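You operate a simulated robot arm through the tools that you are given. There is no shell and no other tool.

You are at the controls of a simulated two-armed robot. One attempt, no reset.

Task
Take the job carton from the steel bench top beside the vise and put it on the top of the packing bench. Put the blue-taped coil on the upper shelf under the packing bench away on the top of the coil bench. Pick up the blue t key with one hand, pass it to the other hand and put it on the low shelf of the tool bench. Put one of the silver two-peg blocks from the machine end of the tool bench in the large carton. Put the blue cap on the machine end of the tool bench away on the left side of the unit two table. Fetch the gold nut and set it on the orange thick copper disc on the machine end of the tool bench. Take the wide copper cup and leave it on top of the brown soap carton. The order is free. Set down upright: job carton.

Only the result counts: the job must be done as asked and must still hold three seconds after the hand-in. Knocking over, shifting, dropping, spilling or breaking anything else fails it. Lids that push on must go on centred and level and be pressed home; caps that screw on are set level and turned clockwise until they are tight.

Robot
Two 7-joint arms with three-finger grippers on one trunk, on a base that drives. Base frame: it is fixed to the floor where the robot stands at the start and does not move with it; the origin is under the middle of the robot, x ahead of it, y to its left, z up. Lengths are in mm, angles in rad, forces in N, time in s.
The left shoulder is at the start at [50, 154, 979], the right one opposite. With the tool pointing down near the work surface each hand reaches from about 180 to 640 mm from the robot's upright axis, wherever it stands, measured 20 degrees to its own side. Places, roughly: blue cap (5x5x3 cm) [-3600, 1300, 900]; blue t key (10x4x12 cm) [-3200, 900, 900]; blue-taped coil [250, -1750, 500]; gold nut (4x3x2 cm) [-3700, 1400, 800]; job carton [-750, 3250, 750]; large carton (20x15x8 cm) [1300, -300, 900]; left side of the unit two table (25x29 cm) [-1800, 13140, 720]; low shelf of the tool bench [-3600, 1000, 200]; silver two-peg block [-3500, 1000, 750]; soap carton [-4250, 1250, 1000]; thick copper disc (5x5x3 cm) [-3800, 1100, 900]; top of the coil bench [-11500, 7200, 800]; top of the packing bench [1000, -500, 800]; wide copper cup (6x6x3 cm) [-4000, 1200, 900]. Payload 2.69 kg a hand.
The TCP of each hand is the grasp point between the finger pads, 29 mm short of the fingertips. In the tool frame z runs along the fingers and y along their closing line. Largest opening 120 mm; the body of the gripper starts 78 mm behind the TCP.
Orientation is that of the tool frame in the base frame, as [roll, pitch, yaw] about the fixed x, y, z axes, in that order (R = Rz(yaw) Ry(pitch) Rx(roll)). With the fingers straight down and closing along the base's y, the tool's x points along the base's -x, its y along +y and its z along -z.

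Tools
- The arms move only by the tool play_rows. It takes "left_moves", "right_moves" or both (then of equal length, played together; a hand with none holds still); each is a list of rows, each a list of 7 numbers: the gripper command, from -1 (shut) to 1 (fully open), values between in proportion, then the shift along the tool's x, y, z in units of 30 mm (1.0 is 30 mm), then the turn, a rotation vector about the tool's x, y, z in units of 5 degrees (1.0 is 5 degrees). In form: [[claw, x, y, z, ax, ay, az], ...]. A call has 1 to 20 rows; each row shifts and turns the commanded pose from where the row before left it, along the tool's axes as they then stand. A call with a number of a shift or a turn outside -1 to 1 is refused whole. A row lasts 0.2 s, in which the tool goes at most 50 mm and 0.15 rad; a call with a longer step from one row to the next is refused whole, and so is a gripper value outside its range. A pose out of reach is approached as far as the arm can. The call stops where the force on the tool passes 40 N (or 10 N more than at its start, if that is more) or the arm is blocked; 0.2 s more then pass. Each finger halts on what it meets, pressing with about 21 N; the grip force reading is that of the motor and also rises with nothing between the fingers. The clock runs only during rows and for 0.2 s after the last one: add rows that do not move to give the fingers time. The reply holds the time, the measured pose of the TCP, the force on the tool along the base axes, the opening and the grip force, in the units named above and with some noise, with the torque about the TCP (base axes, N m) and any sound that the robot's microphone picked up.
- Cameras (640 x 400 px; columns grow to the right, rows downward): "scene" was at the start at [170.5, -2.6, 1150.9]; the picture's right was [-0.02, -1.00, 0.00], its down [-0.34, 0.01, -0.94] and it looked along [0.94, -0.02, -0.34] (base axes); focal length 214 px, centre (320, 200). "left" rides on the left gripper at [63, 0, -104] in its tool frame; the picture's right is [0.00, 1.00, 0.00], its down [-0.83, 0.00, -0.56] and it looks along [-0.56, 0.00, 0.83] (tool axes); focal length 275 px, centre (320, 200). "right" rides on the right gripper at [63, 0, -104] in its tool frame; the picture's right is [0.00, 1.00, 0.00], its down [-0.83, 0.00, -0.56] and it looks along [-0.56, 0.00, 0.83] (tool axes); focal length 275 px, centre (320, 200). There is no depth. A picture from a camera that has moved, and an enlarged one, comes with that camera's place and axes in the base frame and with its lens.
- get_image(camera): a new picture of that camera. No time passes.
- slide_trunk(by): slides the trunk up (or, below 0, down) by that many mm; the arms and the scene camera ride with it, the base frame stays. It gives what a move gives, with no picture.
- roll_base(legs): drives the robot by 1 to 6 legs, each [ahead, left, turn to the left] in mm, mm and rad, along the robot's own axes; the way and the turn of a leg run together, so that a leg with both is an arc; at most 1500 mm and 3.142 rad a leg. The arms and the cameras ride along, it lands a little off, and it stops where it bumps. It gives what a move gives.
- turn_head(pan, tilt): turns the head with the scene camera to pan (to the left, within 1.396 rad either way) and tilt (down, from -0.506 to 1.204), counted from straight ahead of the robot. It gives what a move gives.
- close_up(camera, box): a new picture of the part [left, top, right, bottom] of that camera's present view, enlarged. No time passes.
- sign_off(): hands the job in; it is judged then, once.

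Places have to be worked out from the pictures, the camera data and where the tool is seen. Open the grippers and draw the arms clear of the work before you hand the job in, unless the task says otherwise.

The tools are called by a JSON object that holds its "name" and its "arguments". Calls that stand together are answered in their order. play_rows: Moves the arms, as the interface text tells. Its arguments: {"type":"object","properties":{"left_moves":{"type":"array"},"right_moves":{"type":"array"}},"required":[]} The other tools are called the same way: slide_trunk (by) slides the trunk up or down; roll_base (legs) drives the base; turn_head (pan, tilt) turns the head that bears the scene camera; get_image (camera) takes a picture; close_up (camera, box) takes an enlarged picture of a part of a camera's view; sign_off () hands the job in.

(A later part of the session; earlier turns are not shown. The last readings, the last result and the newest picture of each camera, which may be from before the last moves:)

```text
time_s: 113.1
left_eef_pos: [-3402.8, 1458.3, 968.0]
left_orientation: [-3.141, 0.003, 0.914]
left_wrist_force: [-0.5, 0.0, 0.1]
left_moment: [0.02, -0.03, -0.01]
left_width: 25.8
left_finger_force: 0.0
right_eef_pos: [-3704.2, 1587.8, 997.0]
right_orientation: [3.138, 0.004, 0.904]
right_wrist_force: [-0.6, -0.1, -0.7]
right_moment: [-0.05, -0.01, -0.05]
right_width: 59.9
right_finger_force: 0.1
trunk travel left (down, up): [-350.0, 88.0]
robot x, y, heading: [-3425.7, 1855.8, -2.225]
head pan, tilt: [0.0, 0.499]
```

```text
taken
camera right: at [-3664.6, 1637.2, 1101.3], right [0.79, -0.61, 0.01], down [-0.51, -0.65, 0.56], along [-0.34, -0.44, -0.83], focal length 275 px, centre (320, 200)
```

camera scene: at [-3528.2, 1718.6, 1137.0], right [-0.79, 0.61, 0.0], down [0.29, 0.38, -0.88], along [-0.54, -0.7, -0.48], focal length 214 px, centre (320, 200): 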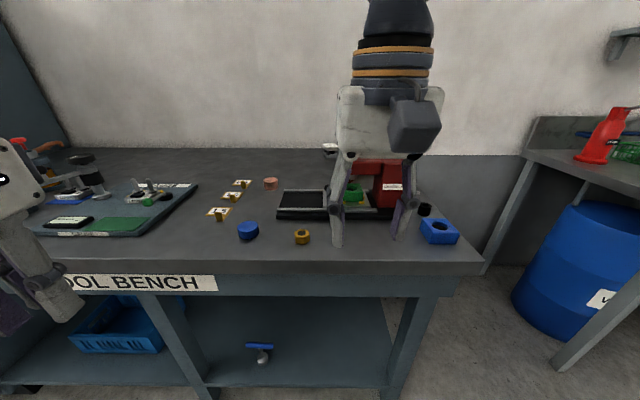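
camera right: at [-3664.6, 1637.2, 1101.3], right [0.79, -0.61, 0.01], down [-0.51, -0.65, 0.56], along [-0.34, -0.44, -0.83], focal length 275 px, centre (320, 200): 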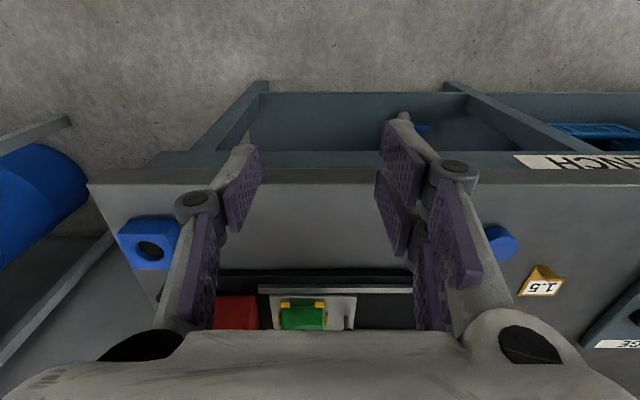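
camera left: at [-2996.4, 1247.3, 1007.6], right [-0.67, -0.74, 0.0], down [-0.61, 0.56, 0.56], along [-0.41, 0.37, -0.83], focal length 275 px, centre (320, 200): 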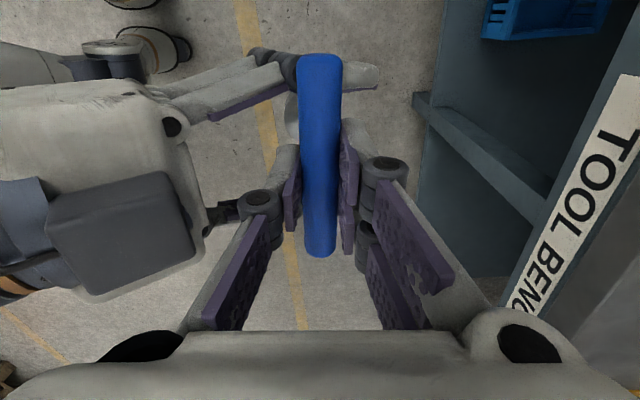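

Next are the nut and cup. I raise and draw back the right hand a little and drive 240 mm closer, leaving about 230 mm to the bench edge.

{"name": "play_rows", "arguments": {"right_moves": [[0, 0.5, 0, -0.7, 0, 0, 0], [0, 0.5, 0, -0.7, 0, 0, 0], [0, 0.5, 0, -0.7, 0, 0, 0], [0, 0.5, 0, -0.7, 0, 0, 0]]}}

{"name": "roll_base", "arguments": {"legs": [[240, 0, 0]]}}

{"name": "turn_head", "arguments": {"pan": 0.0, "tilt": 0.75}}

{"name": "get_image", "arguments": {"camera": "scene"}}

{"name": "get_image", "arguments": {"camera": "right"}}

{"name": "get_image", "arguments": {"camera": "left"}}

```text
time_s: 114.1
left_eef_pos: [-3402.3, 1459.3, 968.1]
left_orientation: [-3.14, 0.003, 0.913]
left_wrist_force: [-1.3, 0.0, 0.0]
left_moment: [-0.03, -0.04, 0.02]
left_width: 25.3
left_finger_force: 0.1
right_eef_pos: [-3667.6, 1635.5, 1080.9]
right_orientation: [3.138, 0.002, 0.905]
right_wrist_force: [-0.3, 0.3, 0.0]
right_moment: [-0.01, 0.0, -0.01]
right_width: 60.1
right_finger_force: 0.0
trunk travel left (down, up): [-350.0, 88.0]
robot x, y, heading: [-3428.5, 1851.0, -2.228]
head pan, tilt: [0.0, 0.499]
```

```text
time_s: 115.9
left_eef_pos: [-3548.0, 1268.7, 967.6]
left_orientation: [-3.141, 0.003, 0.914]
left_wrist_force: [-0.5, 0.0, -0.3]
left_moment: [-0.01, -0.01, -0.03]
left_width: 25.8
left_finger_force: 0.0
right_eef_pos: [-3813.7, 1445.8, 1080.5]
right_orientation: [3.136, 0.003, 0.904]
right_wrist_force: [-0.1, 0.5, -1.3]
right_moment: [-0.01, -0.03, -0.05]
right_width: 59.9
right_finger_force: 0.0
trunk travel left (down, up): [-350.0, 88.0]
robot x, y, heading: [-3570.5, 1663.5, -2.227]
head pan, tilt: [0.0, 0.499]
```

```text
time_s: 116.7
left_eef_pos: [-3548.6, 1269.7, 968.1]
left_orientation: [-3.139, 0.003, 0.912]
left_wrist_force: [0.1, 0.0, 0.1]
left_moment: [-0.01, -0.01, 0.01]
left_width: 25.6
left_finger_force: 0.0
right_eef_pos: [-3813.1, 1445.6, 1081.3]
right_orientation: [3.136, 0.004, 0.902]
right_wrist_force: [1.4, -0.1, -0.2]
right_moment: [-0.01, 0.02, -0.01]
right_width: 60.1
right_finger_force: 0.0
trunk travel left (down, up): [-350.0, 88.0]
robot x, y, heading: [-3571.1, 1661.1, -2.225]
head pan, tilt: [0.0, 0.75]
```

```text
taken
camera scene: at [-3668.9, 1537.0, 1115.2], right [-0.79, 0.61, 0.0], down [0.42, 0.54, -0.73], along [-0.45, -0.58, -0.68], focal length 214 px, centre (320, 200)
```

scene: 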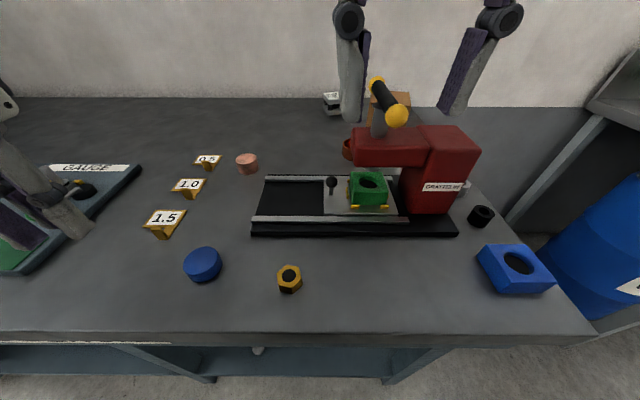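

```text
taken
camera right: at [-3774.3, 1496.8, 1186.0], right [0.79, -0.62, 0.01], down [-0.51, -0.65, 0.56], along [-0.34, -0.44, -0.83], focal length 275 px, centre (320, 200)
```

right: 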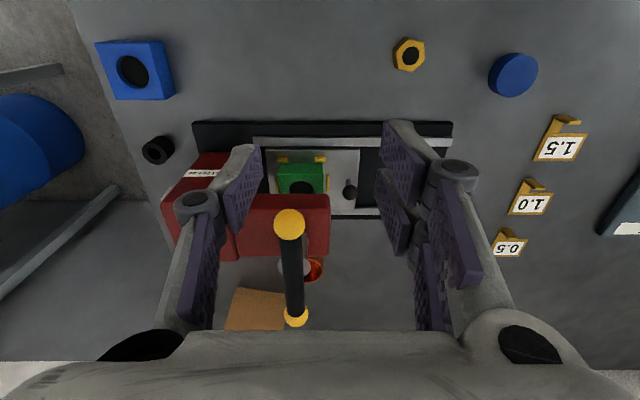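

```text
taken
camera left: at [-3509.9, 1320.2, 1072.5], right [0.79, -0.62, 0.0], down [-0.51, -0.65, 0.56], along [-0.35, -0.44, -0.83], focal length 275 px, centre (320, 200)
```

left: 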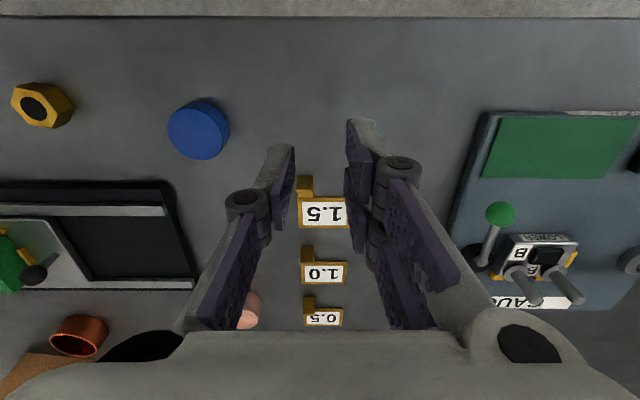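

The nut is at about (-3719, 1407), disc (-3784, 1120), cup (-4010, 1226). I move the right hand out to the right first, and then the left hand over the nut.

{"name": "play_rows", "arguments": {"left_moves": [[0, 0, 0, 0, 0, 0, 0], [0, 0, 0, 0, 0, 0, 0], [0, 0, -0.3, 0, 0, 0, 0], [0, 0.03, -1, 0, 0, 0, 0], [0, 0.03, -1, 0, 0, 0, 0], [0, 0.03, -1, 0, 0, 0, 0], [0, 0.03, -1, 0, 0, 0, 0], [0, 0.03, -1, 0, 0, 0, 0], [0, 0, -1, 0, 0, 0, 0], [0, 0, -1, 0, 0, 0, 0], [0, 0, 0, 0, 0, 0, 0]], "right_moves": [[0, 0, -1, 0, 0, 0, 0], [0, 0, -1, 0, 0, 0, 0], [0, 0, -1, 0, 0, 0, 0], [0, 0, -1, 0, 0, 0, 0], [0, 0, -1, 0, 0, 0, 0], [0, 0, -0.5, 0, 0, 0, 0], [0, 0, 0, 0, 0, 0, 0], [0, 0, 0, 0, 0, 0, 0], [0, 0, 0, 0, 0, 0, 0], [0, 0, 0, 0, 0, 0, 0], [0, 0, 0, 0, 0, 0, 0]]}}

{"name": "get_image", "arguments": {"camera": "left"}}

{"name": "get_image", "arguments": {"camera": "scene"}}

```text
time_s: 119.1
left_eef_pos: [-3719.6, 1407.4, 968.4]
left_orientation: [-3.141, 0.003, 0.913]
left_wrist_force: [-0.2, 0.3, -0.3]
left_moment: [0.02, 0.02, 0.0]
left_width: 60.1
left_finger_force: 0.1
right_eef_pos: [-3940.6, 1544.2, 1070.5]
right_orientation: [3.135, 0.006, 0.901]
right_wrist_force: [0.2, -0.3, 0.2]
right_moment: [0.01, 0.03, -0.01]
right_width: 60.0
right_finger_force: 0.2
right hand out of reach, approached as far as the arm can: row 5, 6
trunk travel left (down, up): [-350.0, 88.0]
robot x, y, heading: [-3569.6, 1665.9, -2.231]
head pan, tilt: [0.0, 0.75]
```

```text
taken
camera left: at [-3681.3, 1457.5, 1072.8], right [0.79, -0.62, 0.0], down [-0.51, -0.65, 0.56], along [-0.35, -0.44, -0.83], focal length 275 px, centre (320, 200)
```

left: 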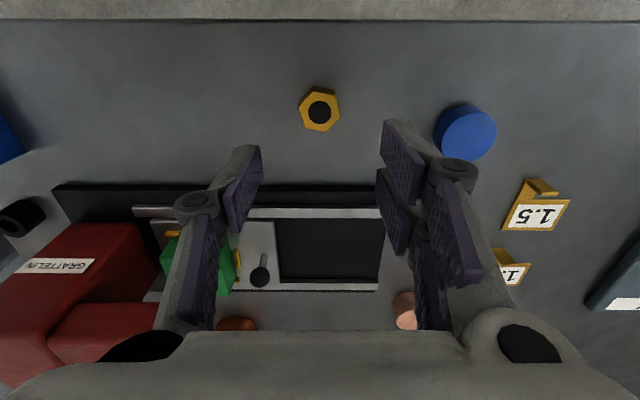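

```text
taken
camera scene: at [-3668.7, 1536.9, 1115.1], right [-0.79, 0.61, 0.0], down [0.42, 0.54, -0.73], along [-0.45, -0.58, -0.68], focal length 214 px, centre (320, 200)
```

scene: 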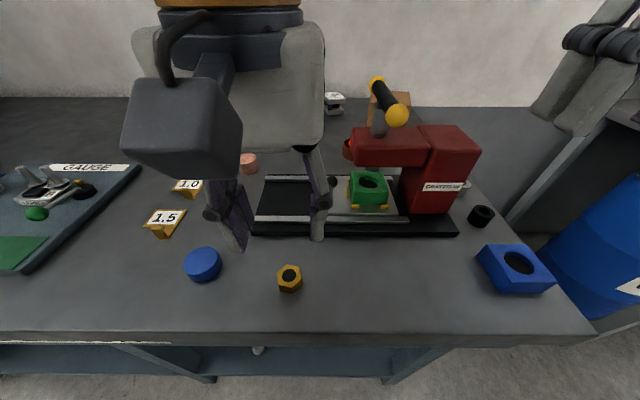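

The nut is directly below the left hand. I enlarge it to see how its flats lie.

{"name": "close_up", "arguments": {"camera": "left", "box": [280, 70, 360, 145]}}

```text
5.33 times, centred on (320, 108) of left
camera zoom: at [-3681.3, 1457.5, 1072.8], right [0.79, -0.62, 0.0], down [-0.51, -0.65, 0.56], along [-0.35, -0.44, -0.83], focal length 1468 px, centre (320, 693)
```

zoom: 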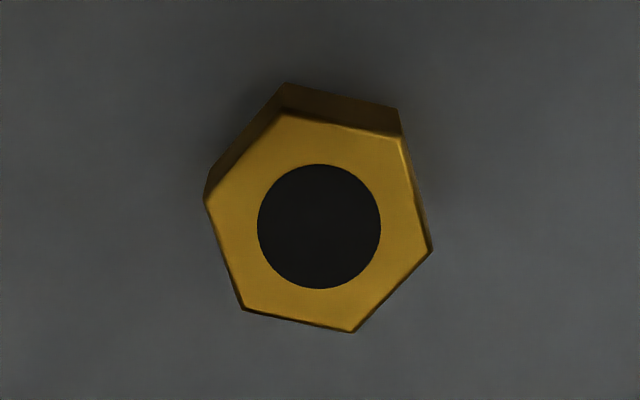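

The nut's flats are turned by about 14° to my fingers. I rotate the hand by -14°, descend to z≈872 and close on the flats.

{"name": "play_rows", "arguments": {"left_moves": [[0, 0, 0, 0.5, 0, 0, -0.9], [0, 0, 0, 0.7, 0, 0, -0.95], [0, 0, 0, 0.7, 0, 0, -0.9], [0, 0, 0, 0.6, 0, 0, 0], [0, 0, 0, 0.5, 0, 0, 0], [0, 0, 0, 0.2, 0, 0, 0], [0, 0, 0, 0, 0, 0, 0]]}}

{"name": "get_image", "arguments": {"camera": "left"}}

```text
time_s: 120.7
left_eef_pos: [-3719.6, 1408.7, 870.9]
left_orientation: [-3.139, 0.003, 1.155]
left_wrist_force: [0.1, -0.4, -0.5]
left_moment: [0.0, 0.01, 0.0]
left_width: 60.3
left_finger_force: 0.3
right_eef_pos: [-3940.5, 1541.8, 1070.0]
right_orientation: [3.135, 0.008, 0.902]
right_wrist_force: [0.0, 0.3, 0.2]
right_moment: [0.0, -0.04, 0.0]
right_width: 59.8
right_finger_force: 0.1
trunk travel left (down, up): [-350.0, 88.0]
robot x, y, heading: [-3572.5, 1663.0, -2.228]
head pan, tilt: [0.0, 0.75]
```

```text
taken
camera left: at [-3693.2, 1465.3, 975.9], right [0.91, -0.41, 0.0], down [-0.34, -0.76, 0.56], along [-0.23, -0.51, -0.83], focal length 275 px, centre (320, 200)
```

left: 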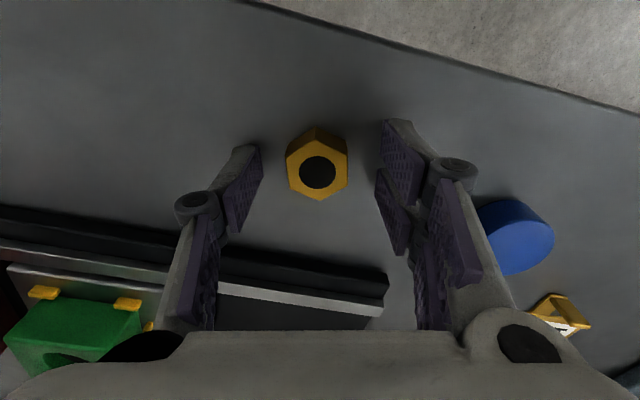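

The flats are now parallel to the finger pads and the nut is centred. I close on it.

{"name": "play_rows", "arguments": {"left_moves": [[0, 0, -0.06, 0, 0, 0, 0], [-0.3, 0, 0, 0, 0, 0, 0], [-1, 0, 0, 0, 0, 0, 0], [-1, 0, 0, 0, 0, 0, 0], [-1, 0, 0, 0, 0, 0, 0], [-1, 0, 0, 0, 0, 0, 0]]}}

{"name": "get_image", "arguments": {"camera": "left"}}

```text
time_s: 122.1
left_eef_pos: [-3722.7, 1407.1, 871.4]
left_orientation: [-3.141, 0.004, 1.151]
left_wrist_force: [-0.2, 0.0, 0.3]
left_moment: [-0.02, 0.01, -0.02]
left_width: 29.5
left_finger_force: 21.3
right_eef_pos: [-3941.0, 1543.6, 1070.3]
right_orientation: [3.134, 0.004, 0.902]
right_wrist_force: [-0.1, 1.2, -0.2]
right_moment: [-0.01, 0.0, 0.01]
right_width: 60.1
right_finger_force: 0.0
trunk travel left (down, up): [-350.0, 88.0]
robot x, y, heading: [-3571.7, 1665.8, -2.225]
head pan, tilt: [0.0, 0.75]
```

```text
taken
camera left: at [-3695.2, 1465.7, 976.0], right [0.91, -0.41, 0.0], down [-0.34, -0.76, 0.56], along [-0.23, -0.51, -0.83], focal length 275 px, centre (320, 200)
```

left: 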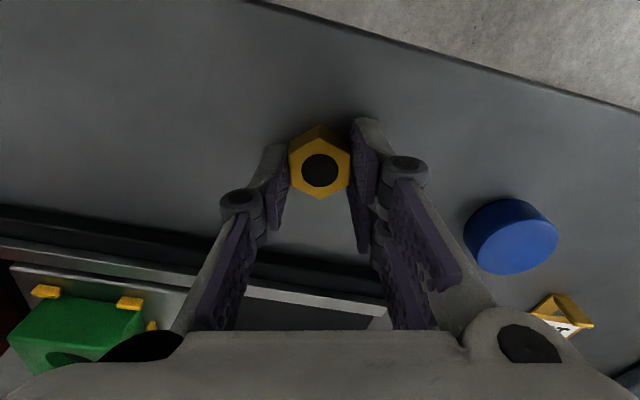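

The nut is gripped (29.5 mm across flats). I lift it and carry it over to the disc.

{"name": "play_rows", "arguments": {"left_moves": [[-1, 0, 0, -0.5, 0, 0, 0], [-1, 0, 0, -0.9, 0, 0, 0], [-1, 0, 0, -0.9, 0, 0, 0], [-1, 0, 0, -0.7, 0, 0, 0], [-1, -0.9, 0.19, 0, 0, 0, 0], [-1, -0.97, 0.2, 0, 0, 0, 0], [-1, -0.97, 0.2, 0, 0, 0, 0], [-1, -0.97, 0.2, 0, 0, 0, 0], [-1, -0.97, 0.2, 0, 0, 0, 0], [-1, -0.97, 0.2, 0, 0, 0, 0], [-1, -0.97, 0.2, 0, 0, 0, 0], [-1, -0.97, 0.2, 0, 0, 0, 0], [-1, 0, 0, 0, 0, 0, 0]]}}

{"name": "get_image", "arguments": {"camera": "left"}}

{"name": "get_image", "arguments": {"camera": "scene"}}

```text
time_s: 124.9
left_eef_pos: [-3770.1, 1178.5, 963.9]
left_orientation: [-3.141, 0.005, 1.151]
left_wrist_force: [-0.7, 0.2, -0.5]
left_moment: [-0.01, -0.01, 0.05]
left_width: 29.3
left_finger_force: 20.9
right_eef_pos: [-3941.3, 1544.5, 1070.4]
right_orientation: [3.135, 0.005, 0.903]
right_wrist_force: [-1.1, 0.4, -0.5]
right_moment: [0.01, -0.03, 0.0]
right_width: 59.9
right_finger_force: 0.0
trunk travel left (down, up): [-350.0, 88.0]
robot x, y, heading: [-3570.4, 1660.7, -2.228]
head pan, tilt: [0.0, 0.75]
```

```text
taken
camera left: at [-3744.5, 1237.1, 1068.2], right [0.91, -0.41, 0.0], down [-0.34, -0.76, 0.56], along [-0.23, -0.51, -0.83], focal length 275 px, centre (320, 200)
```

left: 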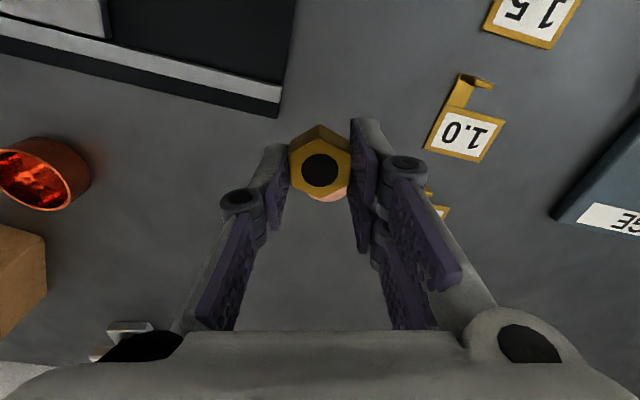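

```text
taken
camera scene: at [-3668.8, 1537.1, 1115.2], right [-0.79, 0.61, 0.0], down [0.42, 0.54, -0.73], along [-0.45, -0.58, -0.68], focal length 214 px, centre (320, 200)
```

scene: 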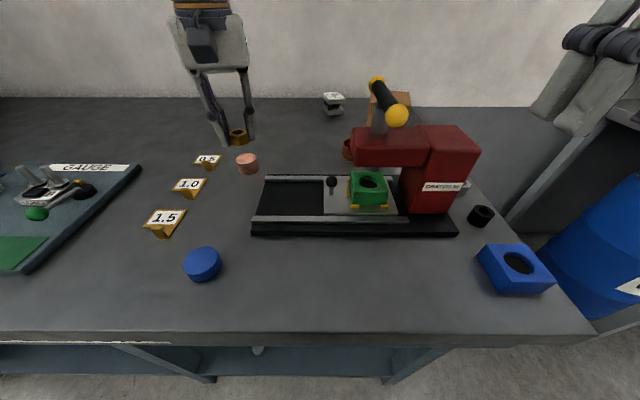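

I am about 62 mm short; the disc peeks out beyond the nut. I complete the move and check the alignment in the left camera.

{"name": "play_rows", "arguments": {"left_moves": [[-1, -0.65, 0.1, 0, 0, 0, 0], [-1, -0.65, 0.1, 0, 0, 0, 0], [-1, -0.5, 0.1, 0, 0, 0, 0], [-1, 0, 0, 0, 0, 0, 0]]}}

{"name": "get_image", "arguments": {"camera": "left"}}

{"name": "close_up", "arguments": {"camera": "scene", "box": [180, 100, 320, 190]}}

```text
time_s: 125.9
left_eef_pos: [-3786.8, 1126.6, 962.2]
left_orientation: [-3.14, 0.003, 1.151]
left_wrist_force: [0.4, 0.3, -0.2]
left_moment: [0.0, 0.0, -0.02]
left_width: 29.6
left_finger_force: 21.4
right_eef_pos: [-3941.5, 1544.0, 1070.9]
right_orientation: [3.135, 0.005, 0.902]
right_wrist_force: [0.9, -0.7, -0.9]
right_moment: [-0.01, -0.01, 0.0]
right_width: 60.0
right_finger_force: 0.0
trunk travel left (down, up): [-350.0, 88.0]
robot x, y, heading: [-3570.3, 1666.2, -2.229]
head pan, tilt: [0.0, 0.75]
```

```text
taken
camera left: at [-3760.8, 1184.5, 1067.5], right [0.91, -0.41, 0.0], down [-0.34, -0.76, 0.56], along [-0.23, -0.51, -0.83], focal length 275 px, centre (320, 200)
```

left: 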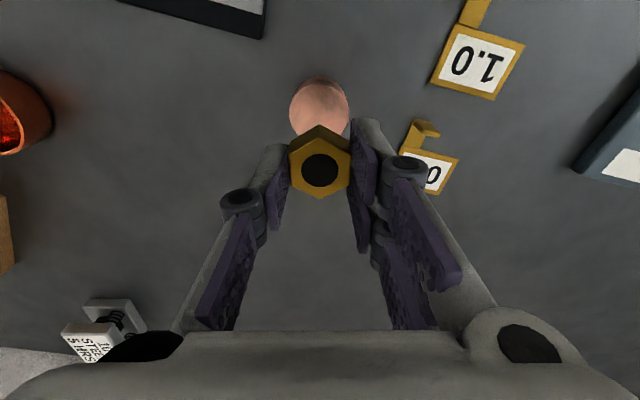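

```text
4.44 times, centred on (250, 145) of scene
camera zoom: at [-3668.8, 1537.1, 1115.2], right [-0.79, 0.61, 0.0], down [0.42, 0.54, -0.73], along [-0.45, -0.58, -0.68], focal length 953 px, centre (631, 444)
```

zoom: 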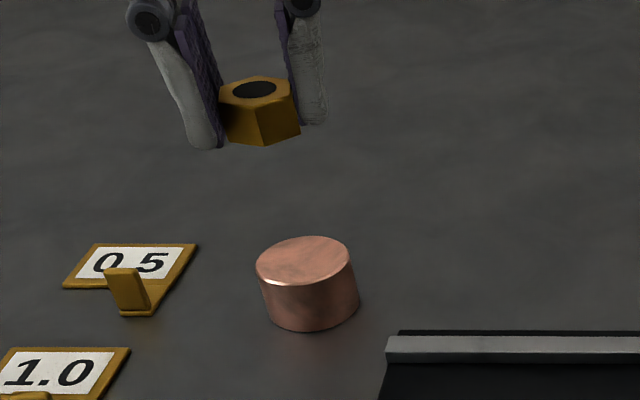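

The disc sits just short of the nut's place. I enlarge the left view to measure the disc's top face.

{"name": "close_up", "arguments": {"camera": "left", "box": [270, 60, 370, 200]}}

```text
2.86 times, centred on (320, 130) of left
camera zoom: at [-3760.8, 1184.5, 1067.5], right [0.91, -0.41, 0.0], down [-0.34, -0.76, 0.56], along [-0.23, -0.51, -0.83], focal length 786 px, centre (320, 400)
```

zoom: 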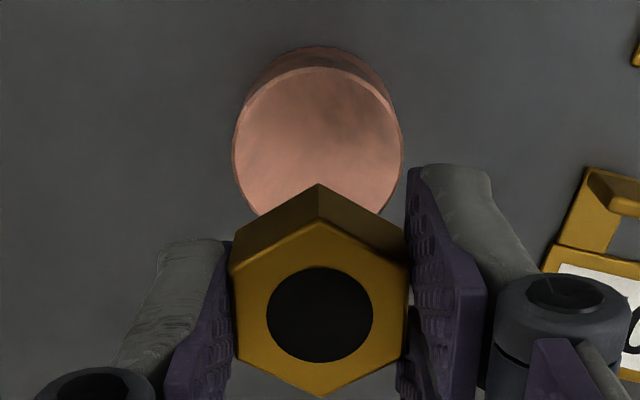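

The disc's top centre lies about 4 mm back toward me from the nut. I correct this, descend to just above, then creep.

{"name": "play_rows", "arguments": {"left_moves": [[-1, 0.12, 0, 0.5, 0, 0, 0], [-1, 0, 0, 0.7, 0, 0, 0], [-1, 0, 0, 0.6, 0, 0, 0], [-1, 0, 0, 0.1, 0, 0, 0], [-1, 0, 0, 0, 0, 0, 0]]}}

{"name": "close_up", "arguments": {"camera": "scene", "box": [200, 100, 300, 190]}}

{"name": "get_image", "arguments": {"camera": "left"}}

```text
time_s: 127.1
left_eef_pos: [-3785.5, 1129.5, 905.8]
left_orientation: [-3.141, 0.004, 1.152]
left_wrist_force: [0.2, 0.0, -0.8]
left_moment: [0.01, 0.01, 0.03]
left_width: 29.5
left_finger_force: 21.0
right_eef_pos: [-3940.2, 1543.8, 1071.2]
right_orientation: [3.134, 0.006, 0.902]
right_wrist_force: [-0.3, 0.8, -0.2]
right_moment: [-0.01, -0.02, 0.03]
right_width: 59.9
right_finger_force: 0.0
trunk travel left (down, up): [-350.0, 88.0]
robot x, y, heading: [-3571.5, 1663.6, -2.231]
head pan, tilt: [0.0, 0.75]
```

```text
4.44 times, centred on (250, 145) of scene
camera zoom: at [-3668.9, 1536.9, 1115.1], right [-0.79, 0.61, 0.0], down [0.42, 0.54, -0.73], along [-0.45, -0.58, -0.68], focal length 953 px, centre (631, 444)
```

zoom: 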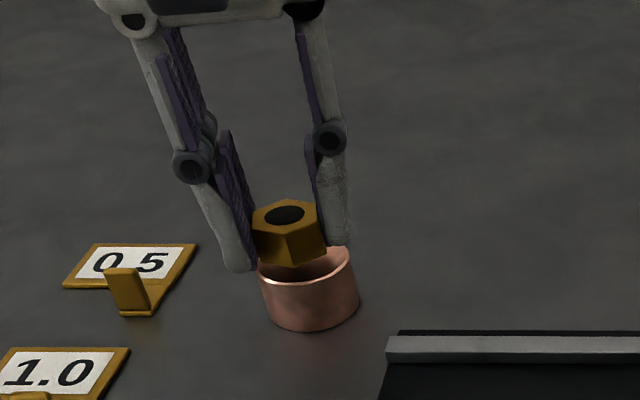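

```text
taken
camera left: at [-3758.2, 1187.5, 1010.5], right [0.91, -0.41, 0.0], down [-0.34, -0.76, 0.56], along [-0.23, -0.51, -0.83], focal length 275 px, centre (320, 200)
```

left: 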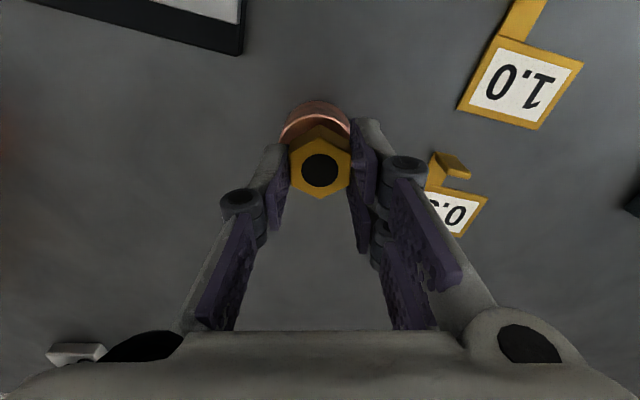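

Almost above it; I enlarge the left view once more to verify the centring before the last millimetres.

{"name": "close_up", "arguments": {"camera": "left", "box": [265, 85, 375, 205]}}

```text
3.33 times, centred on (320, 145) of left
camera zoom: at [-3758.2, 1187.5, 1010.5], right [0.91, -0.41, 0.0], down [-0.34, -0.76, 0.56], along [-0.23, -0.51, -0.83], focal length 918 px, centre (320, 383)
```

zoom: 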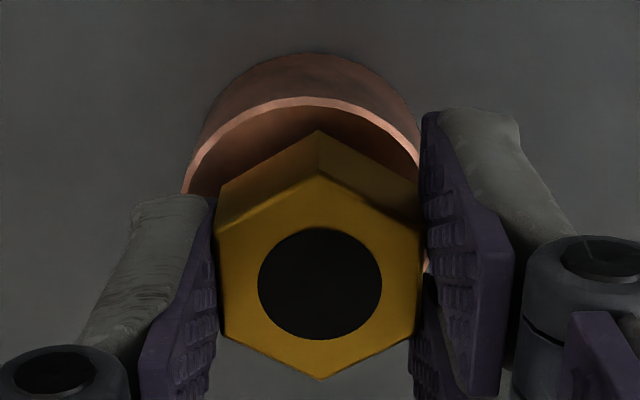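

Within about 2–3 mm. I fine-correct and creep down in 1 mm steps to contact.

{"name": "play_rows", "arguments": {"left_moves": [[-1, -0.06, -0.08, 0, 0, 0, 0], [-1, 0, 0, 0.04, 0, 0, 0], [-1, 0, 0, 0.04, 0, 0, 0], [-1, 0, 0, 0.04, 0, 0, 0], [-1, 0, 0, 0.04, 0, 0, 0], [-1, 0, 0, 0, 0, 0, 0]]}}

{"name": "play_rows", "arguments": {"left_moves": [[-1, 0, 0, 0.033, 0, 0, 0], [-1, 0, 0, 0.033, 0, 0, 0], [-1, 0, 0, 0, 0, 0, 0]]}}

```text
time_s: 128.5
left_eef_pos: [-3786.2, 1127.3, 902.5]
left_orientation: [-3.139, 0.003, 1.152]
left_wrist_force: [-0.1, -0.7, -1.4]
left_moment: [-0.01, 0.0, -0.01]
left_width: 29.4
left_finger_force: 21.0
right_eef_pos: [-3940.1, 1543.5, 1070.9]
right_orientation: [3.137, 0.005, 0.902]
right_wrist_force: [-1.1, 0.1, 0.4]
right_moment: [-0.04, -0.01, 0.0]
right_width: 59.9
right_finger_force: 0.0
trunk travel left (down, up): [-350.0, 88.0]
robot x, y, heading: [-3571.4, 1667.6, -2.231]
head pan, tilt: [0.0, 0.75]
```

```text
time_s: 129.3
left_eef_pos: [-3784.7, 1128.7, 899.2]
left_orientation: [-3.139, 0.004, 1.153]
left_wrist_force: [-1.0, -1.3, 1.8]
left_moment: [-0.02, -0.02, 0.0]
left_width: 29.4
left_finger_force: 21.4
right_eef_pos: [-3940.4, 1543.2, 1069.6]
right_orientation: [3.135, 0.006, 0.903]
right_wrist_force: [-0.2, 0.2, 0.5]
right_moment: [0.01, -0.01, 0.03]
right_width: 60.0
right_finger_force: 0.0
trunk travel left (down, up): [-350.0, 88.0]
robot x, y, heading: [-3571.3, 1663.6, -2.226]
head pan, tilt: [0.0, 0.75]
```

A first hint of contact at z≈899 (+1.8 N). One more millimetre.

{"name": "play_rows", "arguments": {"left_moves": [[-1, 0, 0, 0.03, 0, 0, 0], [-1, 0, 0, 0, 0, 0, 0]]}}

{"name": "close_up", "arguments": {"camera": "scene", "box": [200, 100, 300, 190]}}

```text
time_s: 129.9
left_eef_pos: [-3785.6, 1127.1, 900.6]
left_orientation: [-3.138, 0.006, 1.152]
left_wrist_force: [-0.1, 0.1, 8.1]
left_moment: [-0.03, -0.1, -0.03]
left_width: 29.6
left_finger_force: 21.3
right_eef_pos: [-3941.2, 1543.9, 1070.3]
right_orientation: [3.135, 0.005, 0.904]
right_wrist_force: [0.7, -0.2, 0.5]
right_moment: [0.0, 0.03, -0.01]
right_width: 60.1
right_finger_force: 0.0
trunk travel left (down, up): [-350.0, 88.0]
robot x, y, heading: [-3573.0, 1660.2, -2.229]
head pan, tilt: [0.0, 0.75]
```

```text
4.44 times, centred on (250, 145) of scene
camera zoom: at [-3668.8, 1537.4, 1115.3], right [-0.79, 0.61, 0.0], down [0.42, 0.54, -0.73], along [-0.45, -0.58, -0.68], focal length 953 px, centre (631, 444)
```

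zoom: 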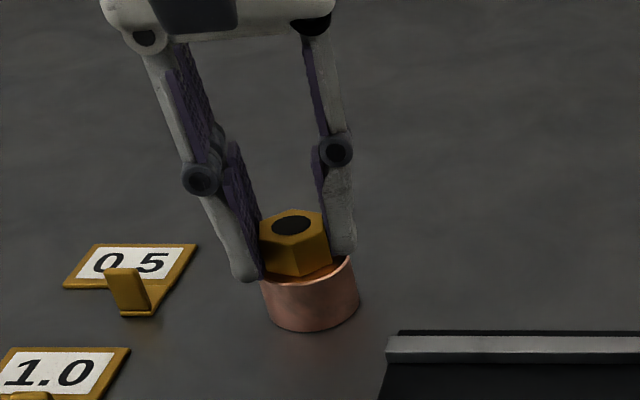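

The nut rests on the disc (8 N). I open and lift away.

{"name": "play_rows", "arguments": {"left_moves": [[-0.4, 0, 0, 0, 0, 0, 0], [-0.2, 0, 0, 0, 0, 0, 0], [0, 0, 0, 0, 0, 0, 0], [0, 0, 0, -0.5, 0, 0, 0], [0, 0, 0, -1, 0, 0, 0], [0, 0, 0, -1, 0, 0, 0], [0, 0, 0, 0, 0, 0, 0]]}}

{"name": "get_image", "arguments": {"camera": "left"}}

{"name": "close_up", "arguments": {"camera": "scene", "box": [200, 100, 300, 190]}}

```text
time_s: 131.5
left_eef_pos: [-3786.7, 1128.9, 973.0]
left_orientation: [-3.14, 0.003, 1.154]
left_wrist_force: [0.0, 0.5, -0.2]
left_moment: [0.02, 0.04, 0.0]
left_width: 59.7
left_finger_force: 0.0
right_eef_pos: [-3940.1, 1543.9, 1070.5]
right_orientation: [3.134, 0.004, 0.902]
right_wrist_force: [-0.2, 0.7, -0.2]
right_moment: [0.01, 0.02, -0.05]
right_width: 60.1
right_finger_force: 0.0
trunk travel left (down, up): [-350.0, 88.0]
robot x, y, heading: [-3566.0, 1661.0, -2.233]
head pan, tilt: [0.0, 0.75]
```

```text
taken
camera left: at [-3760.8, 1186.1, 1078.1], right [0.91, -0.41, 0.0], down [-0.34, -0.76, 0.56], along [-0.23, -0.51, -0.83], focal length 275 px, centre (320, 200)
```

left: 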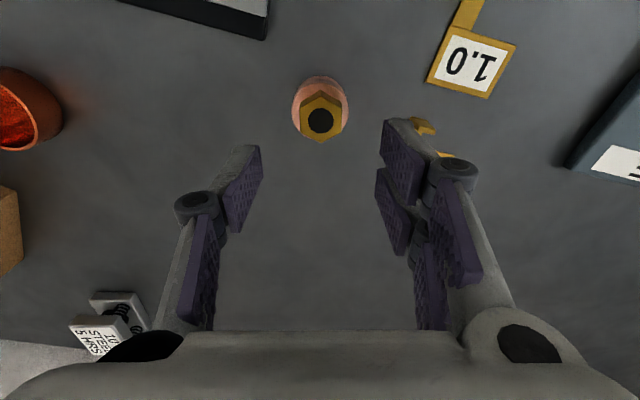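

```text
4.44 times, centred on (250, 145) of scene
camera zoom: at [-3668.9, 1536.9, 1115.1], right [-0.79, 0.61, 0.0], down [0.42, 0.54, -0.73], along [-0.45, -0.58, -0.68], focal length 953 px, centre (631, 444)
```

zoom: 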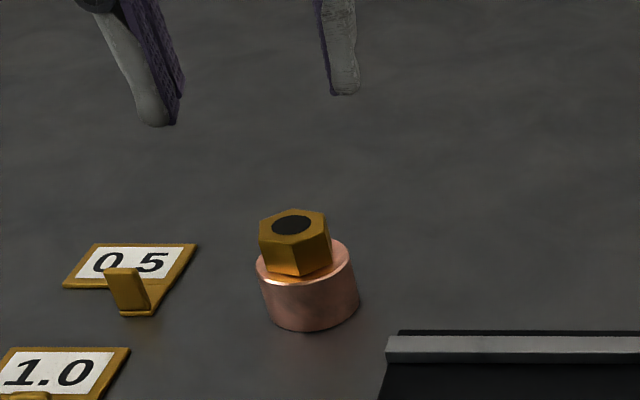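

The nut sits on the disc. For the cup, I note the press handle runs above it at z≈1026, so I move the left hand to a higher spot near the middle for a good view of the cup and carton.

{"name": "play_rows", "arguments": {"left_moves": [[0, 0.6, -0.5, -0.6, 0, 0, 0.9], [0, 0.6, -0.5, -0.6, 0, 0, 0.95], [0, 0.6, -0.5, -0.6, 0, 0, 0.9], [0, 0.6, -0.6, -0.4, 0, 0, 0], [0, 0.6, -0.8, 0, 0, 0, 0], [0, 0, -0.8, 0, 0, 0, 0], [0, 0, 0, 0, 0, 0, 0]]}}

{"name": "get_image", "arguments": {"camera": "left"}}

```text
time_s: 133.1
left_eef_pos: [-3829.5, 1264.3, 1041.9]
left_orientation: [-3.14, 0.003, 0.914]
left_wrist_force: [-0.1, -0.3, 0.5]
left_moment: [0.01, 0.02, -0.02]
left_width: 59.9
left_finger_force: 0.0
right_eef_pos: [-3939.9, 1544.6, 1070.3]
right_orientation: [3.134, 0.005, 0.902]
right_wrist_force: [-0.6, 0.6, 0.5]
right_moment: [-0.01, 0.02, 0.04]
right_width: 60.2
right_finger_force: 0.0
trunk travel left (down, up): [-350.0, 88.0]
robot x, y, heading: [-3572.2, 1665.8, -2.234]
head pan, tilt: [0.0, 0.75]
```

```text
taken
camera left: at [-3790.0, 1315.2, 1145.8], right [0.79, -0.62, 0.0], down [-0.51, -0.65, 0.56], along [-0.35, -0.44, -0.83], focal length 275 px, centre (320, 200)
```

left: 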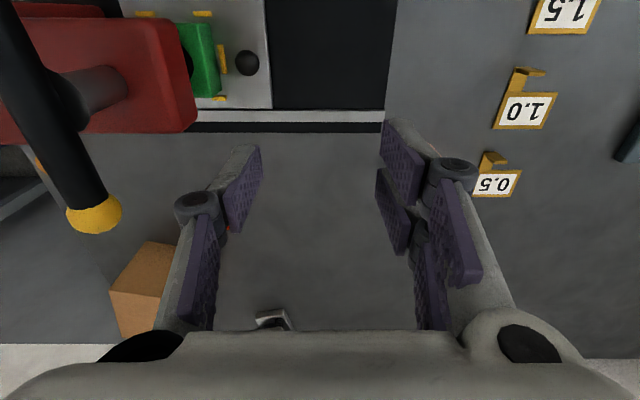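

The cup is hidden behind a finger. I shift the hand 75 mm to the left to uncover it.

{"name": "play_rows", "arguments": {"left_moves": [[0, 0, 0.85, 0, 0, 0, 0], [0, 0, 0.85, 0, 0, 0, 0], [0, 0, 0.8, 0, 0, 0, 0], [0, 0, 0, 0, 0, 0, 0]]}}

{"name": "get_image", "arguments": {"camera": "left"}}

{"name": "close_up", "arguments": {"camera": "scene", "box": [310, 70, 490, 200]}}

```text
time_s: 134.1
left_eef_pos: [-3770.5, 1218.7, 1038.6]
left_orientation: [-3.138, 0.004, 0.915]
left_wrist_force: [-0.5, 0.0, -1.1]
left_moment: [0.02, -0.02, 0.01]
left_width: 60.0
left_finger_force: 0.1
right_eef_pos: [-3940.7, 1543.3, 1069.8]
right_orientation: [3.134, 0.006, 0.9]
right_wrist_force: [0.0, 0.1, 0.3]
right_moment: [0.0, -0.02, -0.02]
right_width: 60.2
right_finger_force: 0.1
trunk travel left (down, up): [-350.0, 88.0]
robot x, y, heading: [-3572.1, 1667.3, -2.229]
head pan, tilt: [0.0, 0.75]
```

```text
taken
camera left: at [-3731.8, 1269.6, 1143.3], right [0.79, -0.62, 0.0], down [-0.51, -0.65, 0.56], along [-0.35, -0.44, -0.83], focal length 275 px, centre (320, 200)
```

left: 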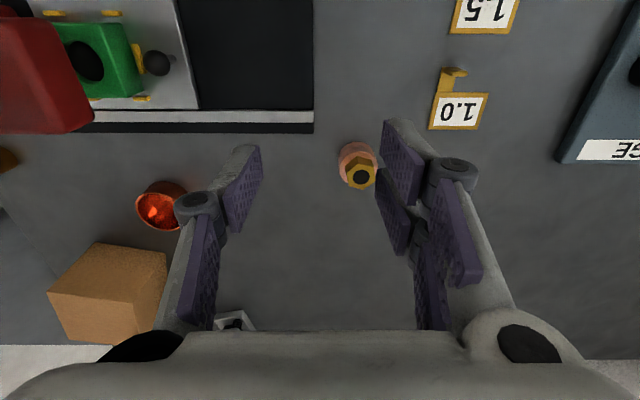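

```text
3.08 times, centred on (400, 135) of scene
camera zoom: at [-3669.1, 1537.2, 1115.1], right [-0.79, 0.61, 0.0], down [0.42, 0.54, -0.73], along [-0.45, -0.58, -0.68], focal length 660 px, centre (74, 400)
```

zoom: 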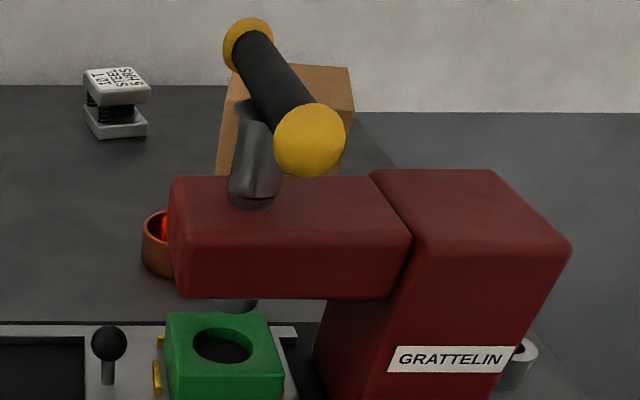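

Triangulation gives the carton top at z≈930, centre near (-4185, 1189), and the cup at (-4010, 1226) behind the press handle (z≈1026). I raise the trunk 80 mm and go 50 mm closer, so the left hand can reach in from the left side of the handle.

{"name": "slide_trunk", "arguments": {"by": 80}}

{"name": "roll_base", "arguments": {"legs": [[50, 0, 0]]}}

{"name": "play_rows", "arguments": {"left_moves": [[0.3, 0, 0, 0, 0, 0, 1], [0.6, 0, 0, 0, 0, 0, 1], [0.67, 0, 0, 0, 0, 0, 1], [0.67, 0, 0, 0, 0, 0, 1], [0.67, 0, 0, 0, 0, 0, 1], [0.67, 0, 0, 0, 0, 0, 1], [0.67, 0, 0, 0, 0, 0, 1], [0.67, 0, 0, 0, 0, 0, 1], [0.67, 0, 0, 0, 0, 0, 1], [0.67, 0, 0, 0, 0, 0, 1], [0.67, 0, 0, 0, 0, 0, 1], [0.67, 0, 0, 0, 0, 0, 1], [0.67, 0, 0, 0, 0, 0, 1], [0.67, 0, 0, 0, 0, 0, 1], [0.67, 0, 0, 0, 0, 0, 1], [0.67, 0, 0, 0, 0, 0, 1], [0.67, 0, 0, 0, 0, 0, 1], [0.67, 0, 0, 0, 0, 0, 1]]}}

{"name": "get_image", "arguments": {"camera": "left"}}

{"name": "get_image", "arguments": {"camera": "scene"}}

```text
time_s: 135.2
left_eef_pos: [-3771.2, 1218.4, 1119.0]
left_orientation: [-3.138, 0.001, 0.912]
left_wrist_force: [-0.4, 0.6, -0.8]
left_moment: [0.04, -0.01, 0.06]
left_width: 60.0
left_finger_force: 0.1
right_eef_pos: [-3941.5, 1543.9, 1149.2]
right_orientation: [3.136, 0.003, 0.902]
right_wrist_force: [-0.8, -0.3, -0.3]
right_moment: [0.06, -0.01, -0.01]
right_width: 60.0
right_finger_force: 0.1
trunk travel left (down, up): [-430.0, 8.0]
robot x, y, heading: [-3569.4, 1665.4, -2.23]
head pan, tilt: [0.0, 0.75]
```

```text
time_s: 136.2
left_eef_pos: [-3800.9, 1180.0, 1119.5]
left_orientation: [-3.14, 0.003, 0.913]
left_wrist_force: [0.4, 0.5, -1.0]
left_moment: [0.01, -0.01, 0.01]
left_width: 59.8
left_finger_force: 0.0
right_eef_pos: [-3969.9, 1504.5, 1150.7]
right_orientation: [3.135, 0.005, 0.902]
right_wrist_force: [-1.1, -1.5, -0.4]
right_moment: [0.03, -0.03, 0.02]
right_width: 60.0
right_finger_force: 0.1
trunk travel left (down, up): [-430.0, 8.0]
robot x, y, heading: [-3598.6, 1627.3, -2.231]
head pan, tilt: [0.0, 0.75]
```

```text
time_s: 140.0
left_eef_pos: [-3799.6, 1182.5, 1119.3]
left_orientation: [3.139, 0.002, -0.662]
left_wrist_force: [0.0, -0.3, -0.3]
left_moment: [0.02, -0.04, -0.03]
left_width: 100.3
left_finger_force: 0.1
right_eef_pos: [-3970.0, 1505.9, 1150.0]
right_orientation: [3.136, 0.004, 0.902]
right_wrist_force: [-0.1, 0.5, 0.6]
right_moment: [0.0, -0.04, 0.0]
right_width: 60.2
right_finger_force: 0.0
trunk travel left (down, up): [-430.0, 8.0]
robot x, y, heading: [-3602.8, 1624.6, -2.232]
head pan, tilt: [0.0, 0.75]
```

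```text
taken
camera left: at [-3750.7, 1143.5, 1224.0], right [-0.62, -0.79, 0.0], down [-0.65, 0.51, 0.56], along [-0.44, 0.34, -0.83], focal length 275 px, centre (320, 200)
```

left: 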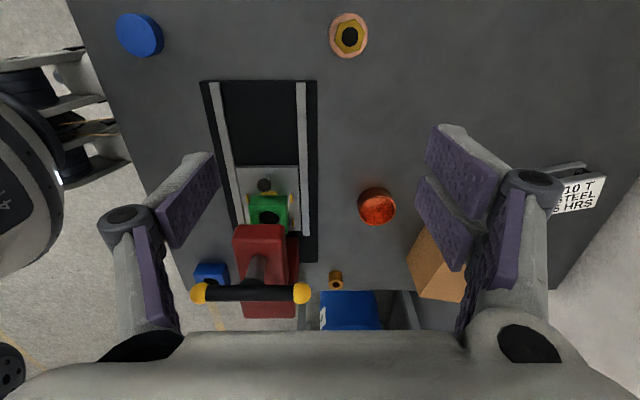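

```text
taken
camera scene: at [-3659.1, 1549.8, 1208.6], right [-0.79, 0.61, 0.0], down [0.42, 0.54, -0.73], along [-0.45, -0.58, -0.68], focal length 214 px, centre (320, 200)
```

scene: 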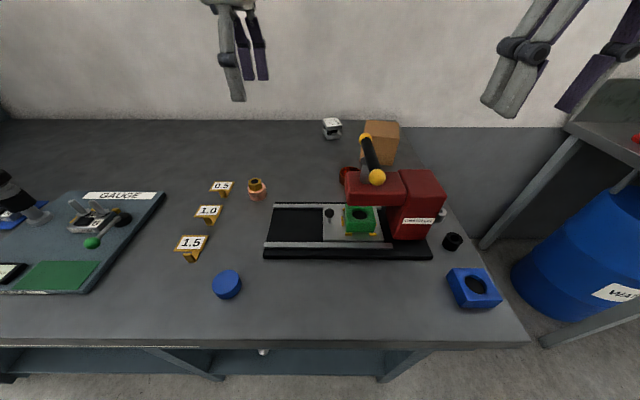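

The left camera now shows cup, press and carton clearly. The cup would be at the edge of the left arm's reach, so I shift the base 120 mm right and 20 mm ahead with the hands high above everything.

{"name": "roll_base", "arguments": {"legs": [[0, -120, 0], [20, 0, 0]]}}

{"name": "get_image", "arguments": {"camera": "left"}}

```text
time_s: 141.9
left_eef_pos: [-3906.9, 1239.4, 1120.5]
left_orientation: [3.135, 0.002, -0.658]
left_wrist_force: [-0.9, -0.2, -0.6]
left_moment: [0.02, -0.01, 0.01]
left_width: 100.1
left_finger_force: 0.2
right_eef_pos: [-4076.5, 1563.7, 1150.0]
right_orientation: [3.137, 0.005, 0.902]
right_wrist_force: [-0.7, 0.2, 0.1]
right_moment: [0.03, -0.01, -0.02]
right_width: 60.2
right_finger_force: 0.1
trunk travel left (down, up): [-430.0, 8.0]
robot x, y, heading: [-3709.5, 1681.3, -2.231]
head pan, tilt: [0.0, 0.75]
```

```text
taken
camera left: at [-3857.2, 1201.5, 1224.4], right [-0.61, -0.79, 0.0], down [-0.65, 0.51, 0.56], along [-0.44, 0.34, -0.83], focal length 275 px, centre (320, 200)
```

left: 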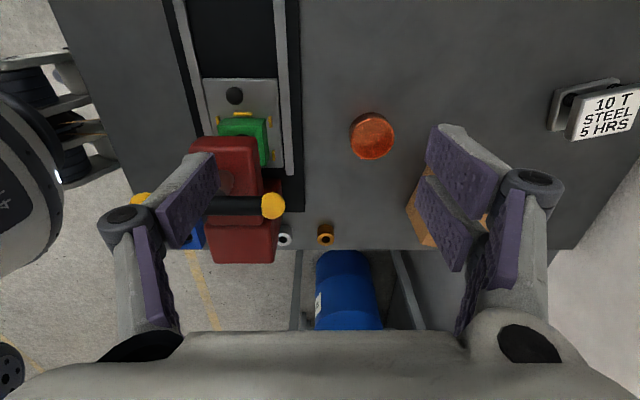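

The cup is centred near (-4009, 1229). I go forward and down on the left side of the handle first, then sideways to above the cup at z≈1000.

{"name": "play_rows", "arguments": {"left_moves": [[0.67, 0, 0.3, 0.9, 0, 0, 0], [0.67, 0, 0.5, 0.8, 0, 0, 0], [0.67, 0, 0.5, 0.8, 0, 0, 0], [0.67, 0, 0.5, 0.8, 0, 0, 0], [0.67, 0, 0.54, 0.7, 0, 0, 0], [0.67, 0, 0, 0, 0, 0, 0]]}}

{"name": "get_image", "arguments": {"camera": "left"}}

{"name": "get_image", "arguments": {"camera": "scene"}}

```text
time_s: 143.3
left_eef_pos: [-3948.6, 1185.6, 1001.1]
left_orientation: [3.137, 0.002, -0.658]
left_wrist_force: [0.7, -0.2, 0.4]
left_moment: [-0.06, -0.02, -0.01]
left_width: 99.8
left_finger_force: 0.0
left hand out of reach, approached as far as the arm can: row 5
right_eef_pos: [-4077.0, 1563.7, 1152.9]
right_orientation: [3.137, 0.005, 0.904]
right_wrist_force: [0.2, 0.3, 0.2]
right_moment: [0.03, -0.01, 0.01]
right_width: 60.0
right_finger_force: 0.2
trunk travel left (down, up): [-430.0, 8.0]
robot x, y, heading: [-3710.6, 1686.4, -2.228]
head pan, tilt: [0.0, 0.75]
```

```text
taken
camera left: at [-3898.3, 1147.8, 1105.1], right [-0.61, -0.79, 0.01], down [-0.65, 0.51, 0.56], along [-0.44, 0.34, -0.83], focal length 275 px, centre (320, 200)
```

left: 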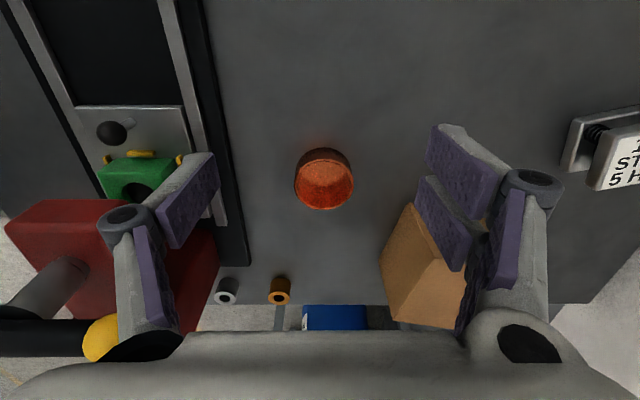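

```text
taken
camera scene: at [-3765.8, 1608.3, 1208.7], right [-0.79, 0.61, 0.0], down [0.42, 0.54, -0.73], along [-0.45, -0.58, -0.68], focal length 214 px, centre (320, 200)
```

scene: 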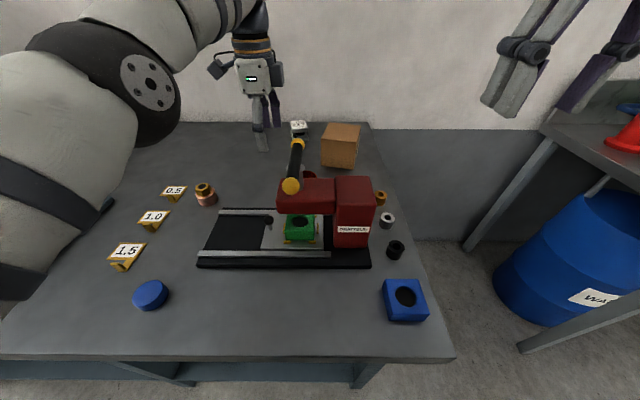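

The cup is now 76 mm to the right of the hand. I move over it while lowering to z≈950.

{"name": "play_rows", "arguments": {"left_moves": [[0.67, -0.4, 0.03, 0.6, 0, 0, 0], [0.67, -0.6, 0.03, 0.5, 0, 0, 0], [0.67, -0.76, 0.03, 0.4, 0, 0, 0], [0.67, -0.76, 0.02, 0.3, 0, 0, 0], [0.67, 0, 0, 0, 0, 0, 0]]}}

{"name": "get_image", "arguments": {"camera": "left"}}

{"name": "get_image", "arguments": {"camera": "scene"}}

```text
time_s: 144.5
left_eef_pos: [-4003.5, 1238.9, 945.6]
left_orientation: [3.138, 0.002, -0.659]
left_wrist_force: [-1.2, -0.3, -0.9]
left_moment: [0.01, 0.0, 0.01]
left_width: 99.9
left_finger_force: 0.0
left hand out of reach, approached as far as the arm can: row 3, 4
right_eef_pos: [-4077.0, 1563.7, 1150.9]
right_orientation: [3.136, 0.003, 0.904]
right_wrist_force: [0.2, -0.3, -0.7]
right_moment: [-0.03, 0.03, 0.01]
right_width: 60.2
right_finger_force: 0.1
trunk travel left (down, up): [-430.0, 8.0]
robot x, y, heading: [-3706.2, 1683.9, -2.229]
head pan, tilt: [0.0, 0.75]
```

```text
taken
camera left: at [-3953.3, 1200.7, 1049.9], right [-0.61, -0.79, 0.0], down [-0.65, 0.51, 0.56], along [-0.44, 0.34, -0.83], focal length 275 px, centre (320, 200)
```

left: 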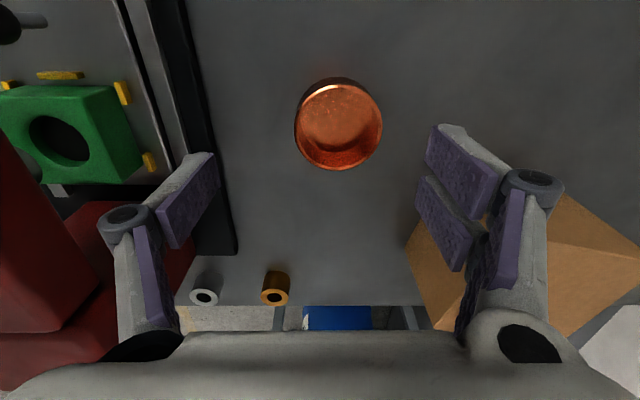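

```text
taken
camera scene: at [-3766.0, 1607.7, 1208.6], right [-0.79, 0.61, 0.0], down [0.42, 0.54, -0.73], along [-0.45, -0.58, -0.68], focal length 214 px, centre (320, 200)
```

scene: 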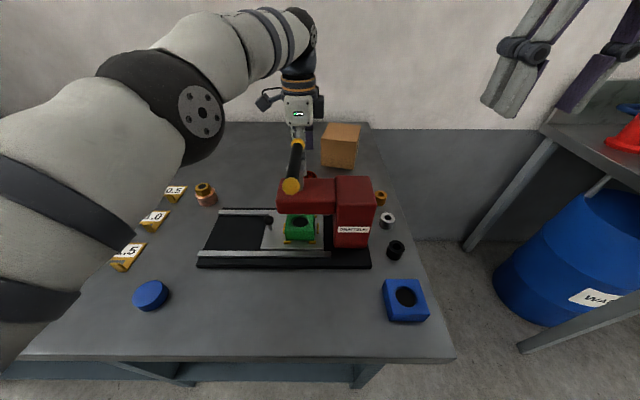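

The cup is 12 mm further ahead than the arm reaches at this height, so I drive the base 15 mm ahead.

{"name": "roll_base", "arguments": {"legs": [[15, 0, 0]]}}

{"name": "get_image", "arguments": {"camera": "left"}}

```text
time_s: 145.4
left_eef_pos: [-4009.5, 1232.1, 946.4]
left_orientation: [3.137, 0.001, -0.661]
left_wrist_force: [-0.2, 0.8, -0.2]
left_moment: [0.0, 0.0, -0.02]
left_width: 100.4
left_finger_force: 0.0
right_eef_pos: [-4082.2, 1558.0, 1151.4]
right_orientation: [3.136, 0.004, 0.9]
right_wrist_force: [0.3, -0.8, 0.1]
right_moment: [0.01, 0.0, 0.02]
right_width: 60.1
right_finger_force: 0.0
trunk travel left (down, up): [-430.0, 8.0]
robot x, y, heading: [-3712.3, 1674.7, -2.231]
head pan, tilt: [0.0, 0.75]
stopped in leg 1: the robot was blocked; the commanded pose is now the measured one
```

```text
taken
camera left: at [-3959.6, 1193.8, 1050.3], right [-0.62, -0.79, 0.0], down [-0.65, 0.51, 0.56], along [-0.44, 0.34, -0.83], focal length 275 px, centre (320, 200)
```

left: 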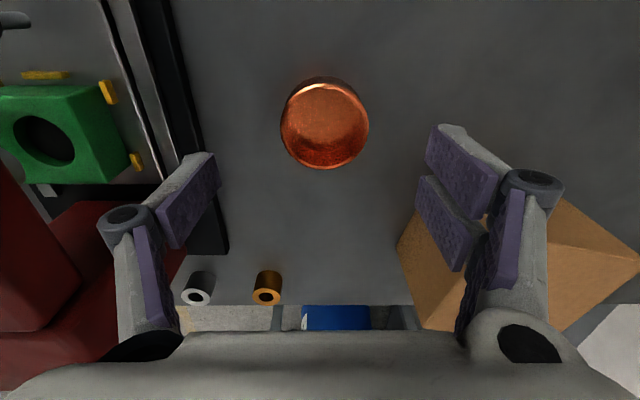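

The base is stopped by the bench at about 155 mm from its edge, but the hand is now right above the cup. I fine-adjust, descend to z≈872 and check.

{"name": "play_rows", "arguments": {"left_moves": [[0.67, 0.09, 0.08, 0.5, 0, 0, 0], [0.67, 0, 0, 0.6, 0, 0, 0], [0.67, 0, 0, 0.6, 0, 0, 0], [0.67, 0, 0, 0.5, 0, 0, 0], [0.67, 0, 0, 0.25, 0, 0, 0], [0.67, 0, 0, 0, 0, 0, 0]]}}

{"name": "get_image", "arguments": {"camera": "left"}}

```text
time_s: 146.8
left_eef_pos: [-4009.3, 1228.2, 871.4]
left_orientation: [3.136, 0.002, -0.659]
left_wrist_force: [0.5, -0.6, -0.3]
left_moment: [0.03, 0.01, -0.03]
left_width: 100.0
left_finger_force: 0.1
right_eef_pos: [-4082.2, 1556.8, 1151.9]
right_orientation: [3.136, 0.002, 0.9]
right_wrist_force: [0.1, 0.1, 0.4]
right_moment: [-0.01, 0.0, -0.02]
right_width: 60.1
right_finger_force: 0.1
trunk travel left (down, up): [-430.0, 8.0]
robot x, y, heading: [-3711.5, 1677.1, -2.235]
head pan, tilt: [0.0, 0.75]
```

```text
taken
camera left: at [-3960.1, 1190.2, 975.8], right [-0.62, -0.79, 0.0], down [-0.65, 0.51, 0.56], along [-0.44, 0.34, -0.83], focal length 275 px, centre (320, 200)
```

left: 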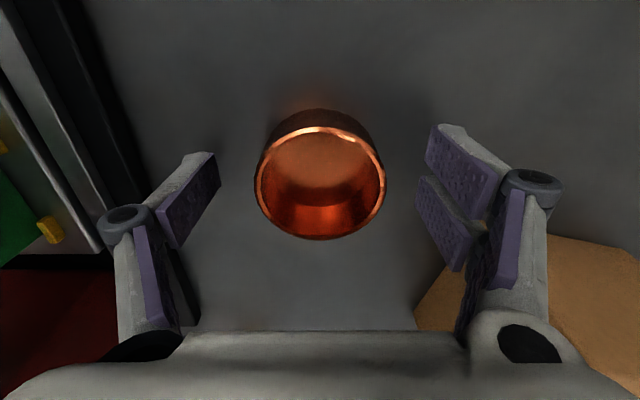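

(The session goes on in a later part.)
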